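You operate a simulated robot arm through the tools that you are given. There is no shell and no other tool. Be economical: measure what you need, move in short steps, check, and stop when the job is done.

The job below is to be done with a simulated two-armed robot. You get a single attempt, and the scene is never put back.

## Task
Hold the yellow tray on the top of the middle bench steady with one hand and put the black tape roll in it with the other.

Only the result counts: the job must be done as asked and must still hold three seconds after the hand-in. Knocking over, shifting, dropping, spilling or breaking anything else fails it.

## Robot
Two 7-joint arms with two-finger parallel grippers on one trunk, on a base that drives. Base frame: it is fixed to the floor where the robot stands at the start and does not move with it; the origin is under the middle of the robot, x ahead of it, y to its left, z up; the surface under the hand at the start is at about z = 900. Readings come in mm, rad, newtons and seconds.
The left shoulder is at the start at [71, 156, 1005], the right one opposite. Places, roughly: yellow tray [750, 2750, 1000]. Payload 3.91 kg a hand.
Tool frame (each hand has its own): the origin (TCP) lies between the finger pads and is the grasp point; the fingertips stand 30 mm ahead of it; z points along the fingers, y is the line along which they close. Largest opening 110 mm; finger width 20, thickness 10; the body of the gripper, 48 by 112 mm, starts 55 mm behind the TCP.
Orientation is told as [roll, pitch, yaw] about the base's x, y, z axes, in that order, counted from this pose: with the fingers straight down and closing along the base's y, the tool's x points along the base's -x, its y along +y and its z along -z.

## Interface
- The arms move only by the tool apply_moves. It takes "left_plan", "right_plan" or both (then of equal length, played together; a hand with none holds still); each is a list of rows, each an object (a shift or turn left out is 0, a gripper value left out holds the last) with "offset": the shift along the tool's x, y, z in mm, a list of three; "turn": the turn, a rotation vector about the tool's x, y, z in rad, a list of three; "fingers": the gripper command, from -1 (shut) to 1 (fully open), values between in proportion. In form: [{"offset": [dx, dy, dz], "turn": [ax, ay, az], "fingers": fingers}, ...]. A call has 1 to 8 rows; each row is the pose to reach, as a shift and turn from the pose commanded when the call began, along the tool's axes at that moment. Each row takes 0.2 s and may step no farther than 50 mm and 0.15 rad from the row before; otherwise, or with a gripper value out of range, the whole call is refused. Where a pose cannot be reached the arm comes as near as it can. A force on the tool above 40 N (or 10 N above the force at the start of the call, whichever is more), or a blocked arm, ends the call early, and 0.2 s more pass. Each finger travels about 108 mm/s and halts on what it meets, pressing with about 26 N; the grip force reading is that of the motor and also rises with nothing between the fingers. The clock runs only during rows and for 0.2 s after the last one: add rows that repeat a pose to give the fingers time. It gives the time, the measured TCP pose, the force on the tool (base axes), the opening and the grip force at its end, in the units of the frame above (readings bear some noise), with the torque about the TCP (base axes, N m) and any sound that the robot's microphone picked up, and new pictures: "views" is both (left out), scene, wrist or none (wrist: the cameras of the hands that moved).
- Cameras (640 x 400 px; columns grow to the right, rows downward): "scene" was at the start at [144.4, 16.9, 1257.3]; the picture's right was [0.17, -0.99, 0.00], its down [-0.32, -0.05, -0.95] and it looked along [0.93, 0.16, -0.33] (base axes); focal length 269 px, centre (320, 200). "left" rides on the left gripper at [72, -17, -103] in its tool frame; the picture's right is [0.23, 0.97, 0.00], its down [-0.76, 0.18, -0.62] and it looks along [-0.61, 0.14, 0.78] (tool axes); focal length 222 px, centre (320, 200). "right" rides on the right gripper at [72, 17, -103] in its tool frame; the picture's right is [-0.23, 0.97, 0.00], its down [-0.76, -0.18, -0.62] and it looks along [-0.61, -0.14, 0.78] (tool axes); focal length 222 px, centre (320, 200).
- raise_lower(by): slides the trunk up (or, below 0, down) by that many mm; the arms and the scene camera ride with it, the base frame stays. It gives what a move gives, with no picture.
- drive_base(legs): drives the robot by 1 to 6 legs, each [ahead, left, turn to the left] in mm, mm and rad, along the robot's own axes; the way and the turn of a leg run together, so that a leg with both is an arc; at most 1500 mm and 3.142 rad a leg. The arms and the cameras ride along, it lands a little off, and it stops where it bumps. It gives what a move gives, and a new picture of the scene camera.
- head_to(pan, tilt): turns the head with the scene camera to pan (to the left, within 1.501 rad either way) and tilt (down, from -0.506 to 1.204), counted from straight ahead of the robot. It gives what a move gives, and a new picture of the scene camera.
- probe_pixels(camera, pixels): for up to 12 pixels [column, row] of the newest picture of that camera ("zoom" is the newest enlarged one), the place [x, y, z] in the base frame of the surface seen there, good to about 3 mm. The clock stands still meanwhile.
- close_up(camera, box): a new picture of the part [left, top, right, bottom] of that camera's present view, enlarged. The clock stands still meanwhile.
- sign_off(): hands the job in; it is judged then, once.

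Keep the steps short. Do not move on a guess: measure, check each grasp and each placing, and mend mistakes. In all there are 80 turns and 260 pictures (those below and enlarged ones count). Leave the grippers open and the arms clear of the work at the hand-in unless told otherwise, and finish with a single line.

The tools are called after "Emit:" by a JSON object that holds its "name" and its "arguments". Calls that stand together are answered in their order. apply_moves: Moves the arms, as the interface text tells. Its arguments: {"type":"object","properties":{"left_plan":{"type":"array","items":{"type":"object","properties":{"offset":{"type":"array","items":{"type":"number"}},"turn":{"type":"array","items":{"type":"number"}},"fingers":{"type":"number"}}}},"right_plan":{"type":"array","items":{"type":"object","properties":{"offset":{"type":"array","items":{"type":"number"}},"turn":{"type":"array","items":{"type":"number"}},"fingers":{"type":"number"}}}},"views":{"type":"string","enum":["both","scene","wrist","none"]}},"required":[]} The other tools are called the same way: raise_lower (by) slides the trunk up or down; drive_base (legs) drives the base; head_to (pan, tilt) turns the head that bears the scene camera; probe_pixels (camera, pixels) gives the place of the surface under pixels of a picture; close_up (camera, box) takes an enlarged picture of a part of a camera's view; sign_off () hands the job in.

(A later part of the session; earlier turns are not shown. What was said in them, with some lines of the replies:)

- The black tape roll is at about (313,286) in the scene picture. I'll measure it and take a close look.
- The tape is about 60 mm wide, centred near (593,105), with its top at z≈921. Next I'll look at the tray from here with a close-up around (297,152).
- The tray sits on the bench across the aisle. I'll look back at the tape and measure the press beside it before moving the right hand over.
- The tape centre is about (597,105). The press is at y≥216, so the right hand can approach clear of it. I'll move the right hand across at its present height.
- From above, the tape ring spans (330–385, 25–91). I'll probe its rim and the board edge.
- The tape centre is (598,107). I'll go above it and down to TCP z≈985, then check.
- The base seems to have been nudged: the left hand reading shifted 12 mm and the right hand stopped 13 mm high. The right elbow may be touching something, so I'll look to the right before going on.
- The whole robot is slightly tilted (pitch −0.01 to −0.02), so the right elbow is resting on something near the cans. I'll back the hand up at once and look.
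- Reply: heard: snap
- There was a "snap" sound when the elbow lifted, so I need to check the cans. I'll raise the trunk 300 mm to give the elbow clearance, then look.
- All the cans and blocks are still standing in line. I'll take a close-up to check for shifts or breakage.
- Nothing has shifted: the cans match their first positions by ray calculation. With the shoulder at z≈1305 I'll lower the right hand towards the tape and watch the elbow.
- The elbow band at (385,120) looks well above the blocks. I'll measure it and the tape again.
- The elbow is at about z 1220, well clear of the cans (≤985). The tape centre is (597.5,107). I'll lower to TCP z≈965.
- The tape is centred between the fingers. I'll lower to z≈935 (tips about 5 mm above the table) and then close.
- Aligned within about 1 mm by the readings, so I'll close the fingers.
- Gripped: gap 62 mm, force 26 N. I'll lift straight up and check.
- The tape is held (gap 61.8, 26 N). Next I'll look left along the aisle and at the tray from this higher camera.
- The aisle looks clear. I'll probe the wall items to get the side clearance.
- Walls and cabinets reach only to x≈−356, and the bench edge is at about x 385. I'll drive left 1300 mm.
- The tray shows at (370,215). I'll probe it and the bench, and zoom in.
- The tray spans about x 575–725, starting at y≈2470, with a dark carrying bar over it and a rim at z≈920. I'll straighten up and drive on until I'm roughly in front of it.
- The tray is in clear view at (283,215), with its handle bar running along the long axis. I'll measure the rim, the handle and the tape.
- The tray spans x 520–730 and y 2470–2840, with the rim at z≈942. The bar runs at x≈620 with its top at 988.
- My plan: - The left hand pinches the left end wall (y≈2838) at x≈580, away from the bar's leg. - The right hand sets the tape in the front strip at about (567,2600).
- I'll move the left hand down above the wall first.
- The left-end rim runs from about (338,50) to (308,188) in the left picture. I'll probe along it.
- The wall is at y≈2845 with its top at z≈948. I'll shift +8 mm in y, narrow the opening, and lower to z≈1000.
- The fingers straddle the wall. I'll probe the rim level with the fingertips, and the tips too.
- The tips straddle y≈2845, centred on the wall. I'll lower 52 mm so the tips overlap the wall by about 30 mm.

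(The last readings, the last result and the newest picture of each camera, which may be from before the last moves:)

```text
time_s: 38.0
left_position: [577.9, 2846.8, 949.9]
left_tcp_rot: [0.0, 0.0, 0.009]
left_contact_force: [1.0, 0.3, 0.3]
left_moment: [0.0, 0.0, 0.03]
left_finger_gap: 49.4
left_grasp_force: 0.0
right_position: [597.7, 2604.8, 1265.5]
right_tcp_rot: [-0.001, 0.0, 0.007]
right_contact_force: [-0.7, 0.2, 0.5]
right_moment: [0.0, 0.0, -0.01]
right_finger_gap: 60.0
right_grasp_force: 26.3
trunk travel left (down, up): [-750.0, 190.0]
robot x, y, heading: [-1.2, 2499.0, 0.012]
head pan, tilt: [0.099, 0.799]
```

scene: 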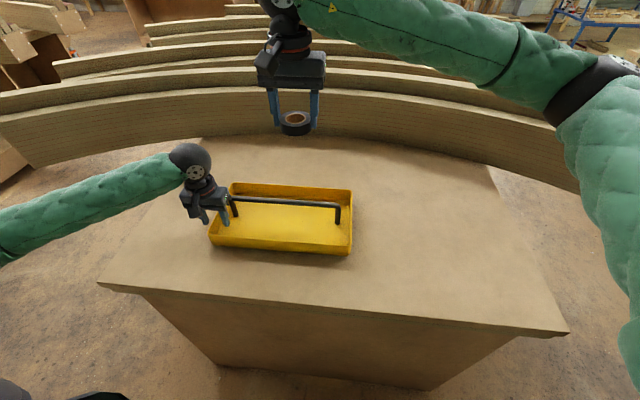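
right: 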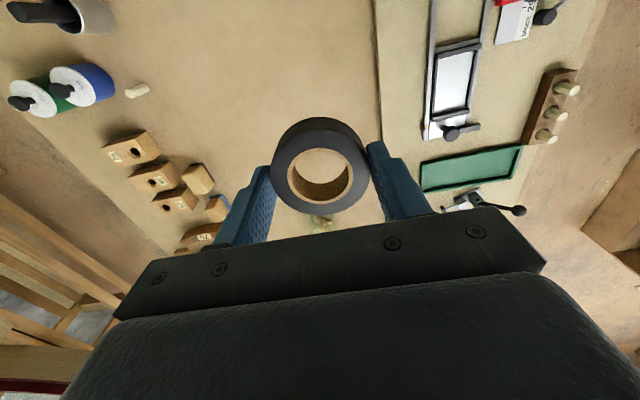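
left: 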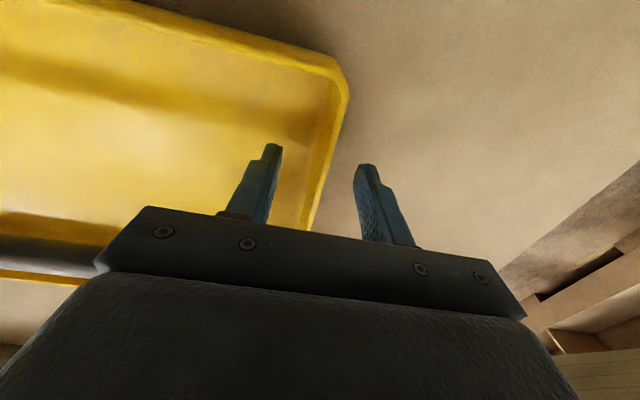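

No contact yet and it's centred. I'll close the left fingers on the wall.

Emit:
{"name": "apply_moves", "arguments": {"left_plan": [{"offset": [0, 0, 0], "fingers": -0.5}, {"offset": [0, 0, 0], "fingers": -0.8}, {"offset": [0, 0, 0], "fingers": -1}, {"offset": [0, 0, 0]}], "views": "both"}}

```text
time_s: 39.0
left_position: [578.6, 2847.6, 949.3]
left_tcp_rot: [0.0, 0.0, 0.007]
left_contact_force: [-0.4, -0.5, 0.1]
left_moment: [-0.03, -0.15, 0.14]
left_finger_gap: 3.8
left_grasp_force: 26.0
right_position: [596.7, 2603.9, 1264.7]
right_tcp_rot: [-0.001, -0.002, 0.008]
right_contact_force: [0.5, 0.3, -0.3]
right_moment: [0.01, -0.01, -0.01]
right_finger_gap: 60.2
right_grasp_force: 26.1
trunk travel left (down, up): [-750.0, 190.0]
robot x, y, heading: [-0.4, 2496.1, 0.007]
head pan, tilt: [0.099, 0.799]
```

scene: 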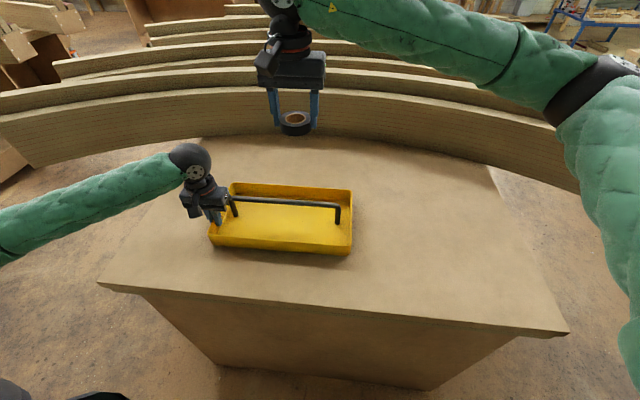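
left: 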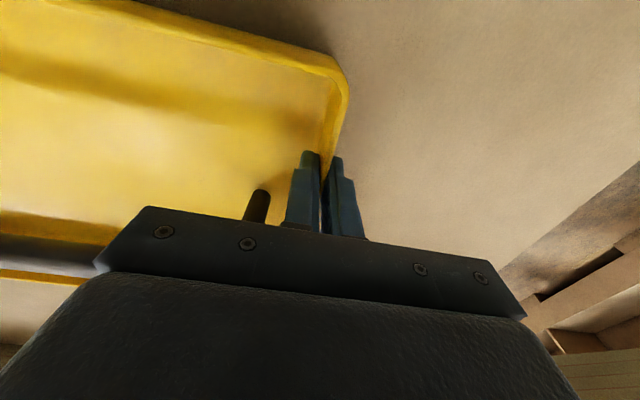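

The left hand holds the wall (gap 3.8 mm, 26 N) and the tray has not visibly moved. Now I'll bring the right hand down over the front strip, to x≈567 and z≈1025.

Emit:
{"name": "apply_moves", "arguments": {"right_plan": [{"offset": [10, 0, 40]}, {"offset": [20, 0, 80]}, {"offset": [30, 0, 120]}, {"offset": [30, 0, 160]}, {"offset": [30, 0, 200]}, {"offset": [30, 0, 240]}, {"offset": [30, 0, 240]}], "views": "both"}}

```text
time_s: 40.6
left_position: [578.7, 2847.0, 949.8]
left_tcp_rot: [-0.001, 0.0, 0.007]
left_contact_force: [0.3, 1.0, 0.8]
left_moment: [-0.04, 0.01, 0.1]
left_finger_gap: 3.8
left_grasp_force: 26.0
right_position: [567.7, 2602.6, 1024.8]
right_tcp_rot: [0.0, 0.0, 0.009]
right_contact_force: [0.7, -0.3, -0.6]
right_moment: [-0.02, 0.0, -0.01]
right_finger_gap: 59.9
right_grasp_force: 25.5
trunk travel left (down, up): [-750.0, 190.0]
robot x, y, heading: [-5.2, 2494.7, 0.005]
head pan, tilt: [0.099, 0.799]
```

scene: 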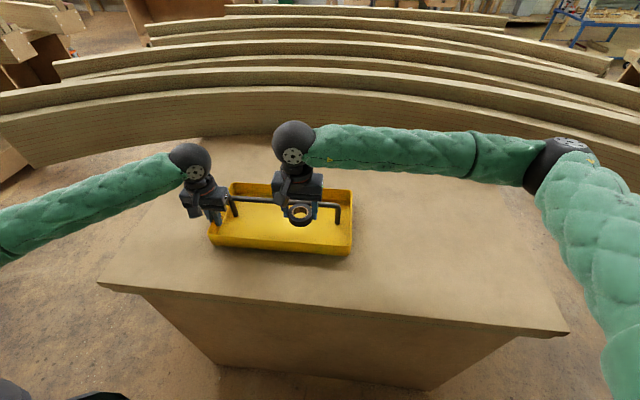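
right: 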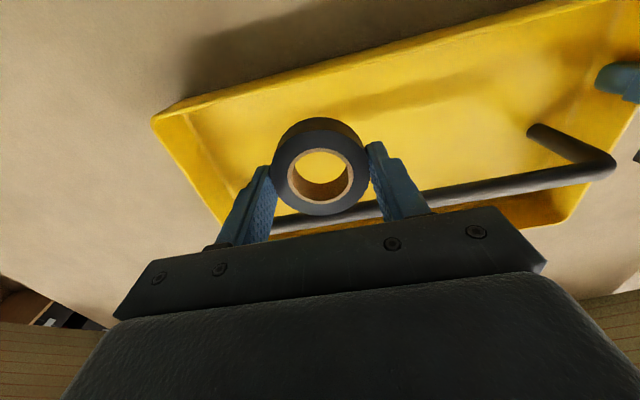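

I'll check the tape's position against the front rim and the bar.

Emit:
{"name": "probe_pixels", "arguments": {"camera": "right", "pixels": [[278, 176], [366, 172], [320, 136], [320, 210], [320, 75], [250, 95], [450, 193], [300, 224], [400, 100], [350, 90]]}}

```text
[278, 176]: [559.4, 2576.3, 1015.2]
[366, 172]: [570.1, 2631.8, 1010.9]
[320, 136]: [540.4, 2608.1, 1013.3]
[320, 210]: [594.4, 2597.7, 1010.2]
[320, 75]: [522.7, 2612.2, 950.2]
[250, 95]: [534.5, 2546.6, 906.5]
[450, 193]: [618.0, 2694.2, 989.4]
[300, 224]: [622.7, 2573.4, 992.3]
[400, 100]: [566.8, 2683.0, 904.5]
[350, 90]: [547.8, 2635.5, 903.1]
```

The tape (x 537–597) fits between the front wall (≈527) and the bar (≥608). The tray floor is at about z 904, so the release TCP height is about 938. I'll lower to about 943 first.

Emit:
{"name": "apply_moves", "arguments": {"right_plan": [{"offset": [1, 0, 30]}, {"offset": [1, 0, 55]}, {"offset": [1, 0, 72]}, {"offset": [1, 0, 81]}, {"offset": [1, 0, 81]}], "views": "both"}}

```text
time_s: 41.8
left_position: [578.0, 2848.3, 950.1]
left_tcp_rot: [0.0, 0.001, 0.008]
left_contact_force: [-0.2, 0.6, 1.0]
left_moment: [0.0, 0.05, 0.08]
left_finger_gap: 4.1
left_grasp_force: 25.5
right_position: [566.7, 2602.3, 944.0]
right_tcp_rot: [-0.001, 0.0, 0.008]
right_contact_force: [0.7, -0.7, -0.4]
right_moment: [-0.02, 0.02, 0.05]
right_finger_gap: 60.0
right_grasp_force: 25.9
trunk travel left (down, up): [-750.0, 190.0]
robot x, y, heading: [-1.9, 2496.2, 0.008]
head pan, tilt: [0.099, 0.799]
```

scene: 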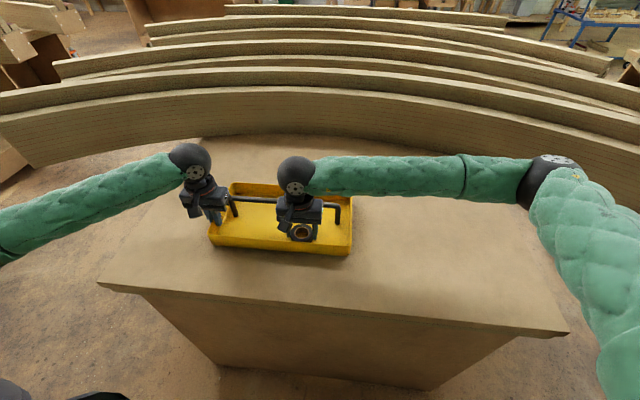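
right: 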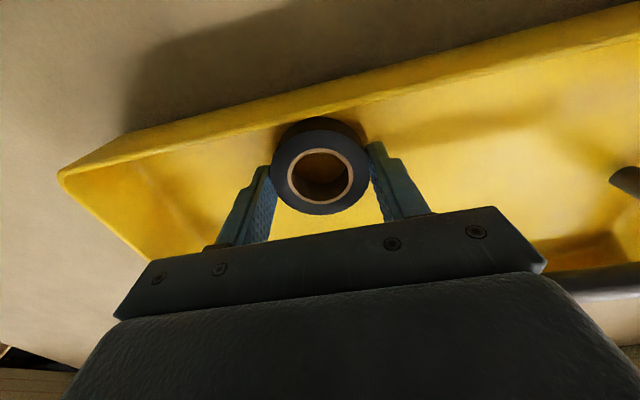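

There's no contact yet. I'll lower another 5 mm and then open the right fingers.

Emit:
{"name": "apply_moves", "arguments": {"right_plan": [{"offset": [0, 0, 3]}, {"offset": [0, 0, 5]}, {"offset": [0, 0, 5]}], "views": "wrist"}}

```text
time_s: 42.6
left_position: [578.3, 2847.1, 950.3]
left_tcp_rot: [0.0, 0.001, 0.007]
left_contact_force: [0.5, 0.1, 0.0]
left_moment: [0.0, -0.01, 0.07]
left_finger_gap: 3.5
left_grasp_force: 26.3
right_position: [566.5, 2604.9, 938.5]
right_tcp_rot: [0.0, 0.0, 0.007]
right_contact_force: [-0.3, -1.1, 3.3]
right_moment: [-0.04, 0.1, 0.0]
right_finger_gap: 60.2
right_grasp_force: 25.9
trunk travel left (down, up): [-750.0, 190.0]
robot x, y, heading: [-3.5, 2499.7, 0.007]
head pan, tilt: [0.099, 0.799]
```

right: 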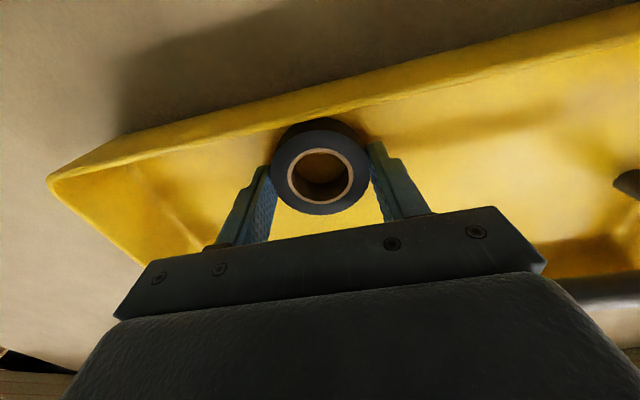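

A light upward force (3.3 N) says the tape is touching the floor. I'll open the fingers.

Emit:
{"name": "apply_moves", "arguments": {"right_plan": [{"offset": [0, 0, 0], "fingers": 0.5}, {"offset": [0, 0, 0], "fingers": 0.8}, {"offset": [0, 0, 0]}], "views": "wrist"}}

```text
time_s: 43.4
left_position: [578.7, 2846.7, 949.4]
left_tcp_rot: [0.002, 0.001, 0.007]
left_contact_force: [0.4, -0.4, -0.3]
left_moment: [0.0, 0.03, 0.1]
left_finger_gap: 3.7
left_grasp_force: 25.6
right_position: [568.4, 2605.0, 937.9]
right_tcp_rot: [0.0, 0.001, 0.006]
right_contact_force: [1.1, 0.6, -1.1]
right_moment: [0.01, -0.02, 0.02]
right_finger_gap: 98.8
right_grasp_force: 0.0
trunk travel left (down, up): [-750.0, 190.0]
robot x, y, heading: [-2.7, 2493.7, 0.01]
head pan, tilt: [0.099, 0.799]
```

right: 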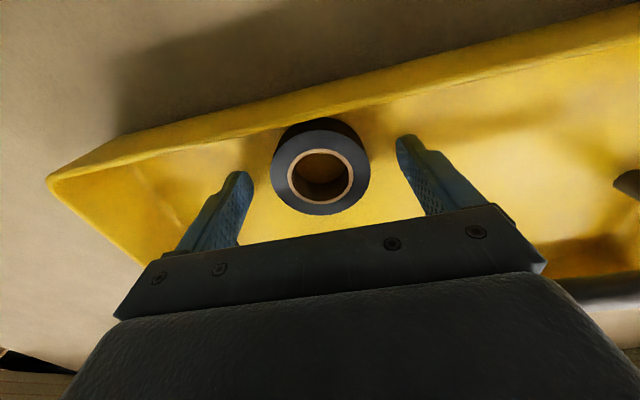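

The tape is released and lying flat. I'll raise the right hand straight up.

Emit:
{"name": "apply_moves", "arguments": {"right_plan": [{"offset": [0, 0, -25]}, {"offset": [0, 0, -65]}, {"offset": [0, 0, -110]}, {"offset": [0, 0, -155]}, {"offset": [0, 0, -200]}, {"offset": [0, 0, -245]}, {"offset": [0, 0, -290]}, {"offset": [0, 0, -330]}], "views": "both"}}

```text
time_s: 45.2
left_position: [577.4, 2846.3, 949.8]
left_tcp_rot: [0.001, -0.001, 0.007]
left_contact_force: [-1.0, 1.4, 1.7]
left_moment: [-0.03, 0.08, 0.08]
left_finger_gap: 3.9
left_grasp_force: 26.0
right_position: [567.9, 2606.7, 1269.1]
right_tcp_rot: [0.001, 0.0, 0.006]
right_contact_force: [-0.1, 0.7, -1.1]
right_moment: [0.0, 0.03, -0.01]
right_finger_gap: 98.9
right_grasp_force: 0.1
trunk travel left (down, up): [-750.0, 190.0]
robot x, y, heading: [-2.8, 2496.2, 0.011]
head pan, tilt: [0.099, 0.799]
```

scene: 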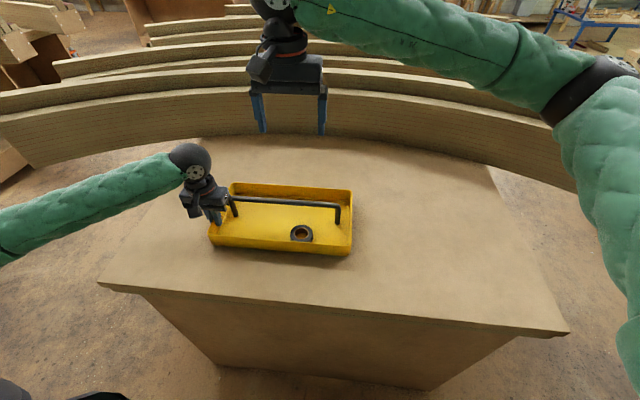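
right: 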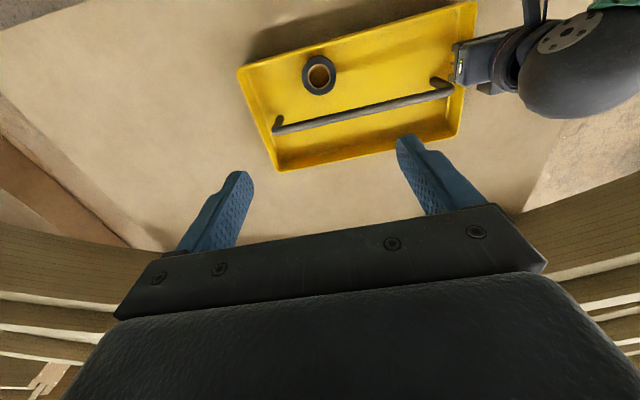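

The tape lies in the tray. Next I'll open the left fingers to about 50 mm, then lift straight up.

Emit:
{"name": "apply_moves", "arguments": {"left_plan": [{"offset": [0, 0, 0], "fingers": -0.5}, {"offset": [0, 0, 0], "fingers": -0.1}, {"offset": [0, 0, 0]}], "views": "wrist"}}

Emit:
{"name": "apply_moves", "arguments": {"left_plan": [{"offset": [0, 0, -20]}, {"offset": [0, 0, -60]}, {"offset": [0, 0, -105]}, {"offset": [0, 0, -150]}, {"offset": [0, 0, -195]}, {"offset": [0, 0, -240], "fingers": 1}, {"offset": [0, 0, -285]}, {"offset": [0, 0, -320]}], "views": "both"}}

```text
time_s: 46.0
left_position: [578.9, 2847.2, 950.2]
left_tcp_rot: [-0.001, -0.001, 0.008]
left_contact_force: [-0.7, -0.1, 0.1]
left_moment: [-0.03, -0.01, 0.01]
left_finger_gap: 49.4
left_grasp_force: 0.1
right_position: [567.1, 2606.3, 1267.6]
right_tcp_rot: [0.0, 0.001, 0.008]
right_contact_force: [0.8, -0.5, 0.9]
right_moment: [-0.01, -0.03, -0.01]
right_finger_gap: 99.0
right_grasp_force: 0.1
trunk travel left (down, up): [-750.0, 190.0]
robot x, y, heading: [-1.1, 2493.9, 0.008]
head pan, tilt: [0.099, 0.799]
```

left: 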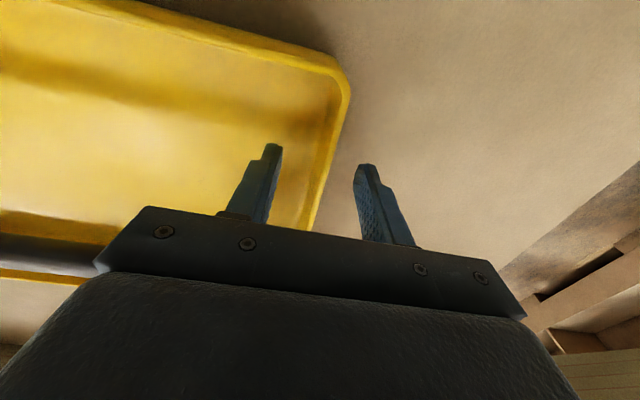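

```text
time_s: 47.8
left_position: [574.6, 2847.4, 1266.1]
left_tcp_rot: [-0.001, 0.001, 0.009]
left_contact_force: [-1.0, -0.1, -0.1]
left_moment: [0.01, -0.04, -0.02]
left_finger_gap: 110.1
left_grasp_force: 0.0
right_position: [568.9, 2606.4, 1267.5]
right_tcp_rot: [0.0, 0.0, 0.009]
right_contact_force: [-0.1, -1.1, 0.1]
right_moment: [-0.03, -0.01, 0.03]
right_finger_gap: 98.9
right_grasp_force: 0.1
trunk travel left (down, up): [-750.0, 190.0]
robot x, y, heading: [-3.5, 2495.1, 0.011]
head pan, tilt: [0.099, 0.799]
```

scene: 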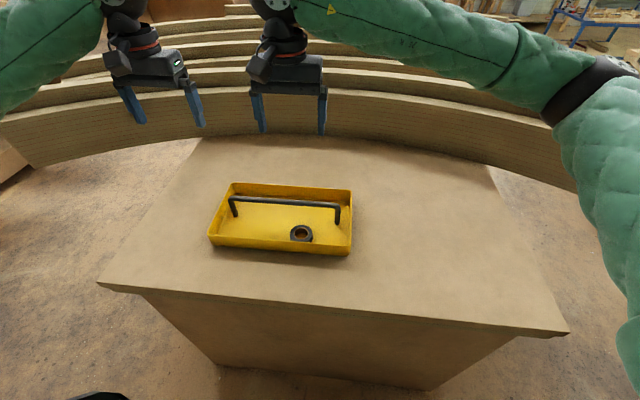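
left: 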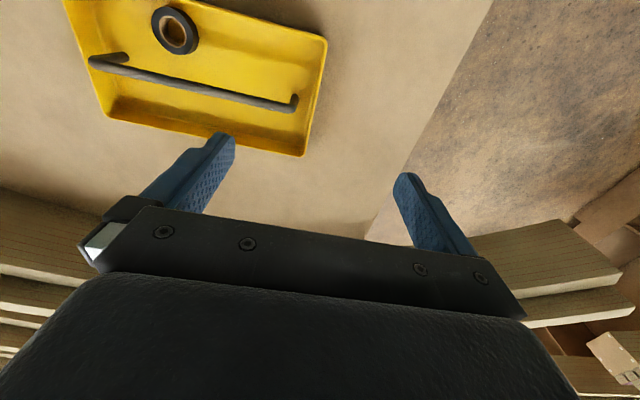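

The tape rests flat in the tray, the tray is where it was, and both hands are open and clear. I'll hand in.

Emit:
{"name": "sign_off", "arguments": {}}

```text
The job is handed in.
```

The black tape roll is lying flat in the yellow tray, placed by the right hand while the left held the tray's end wall; early on the right elbow pressed on something near the cans and a snap was heard, but everything there was standing in place when I checked.
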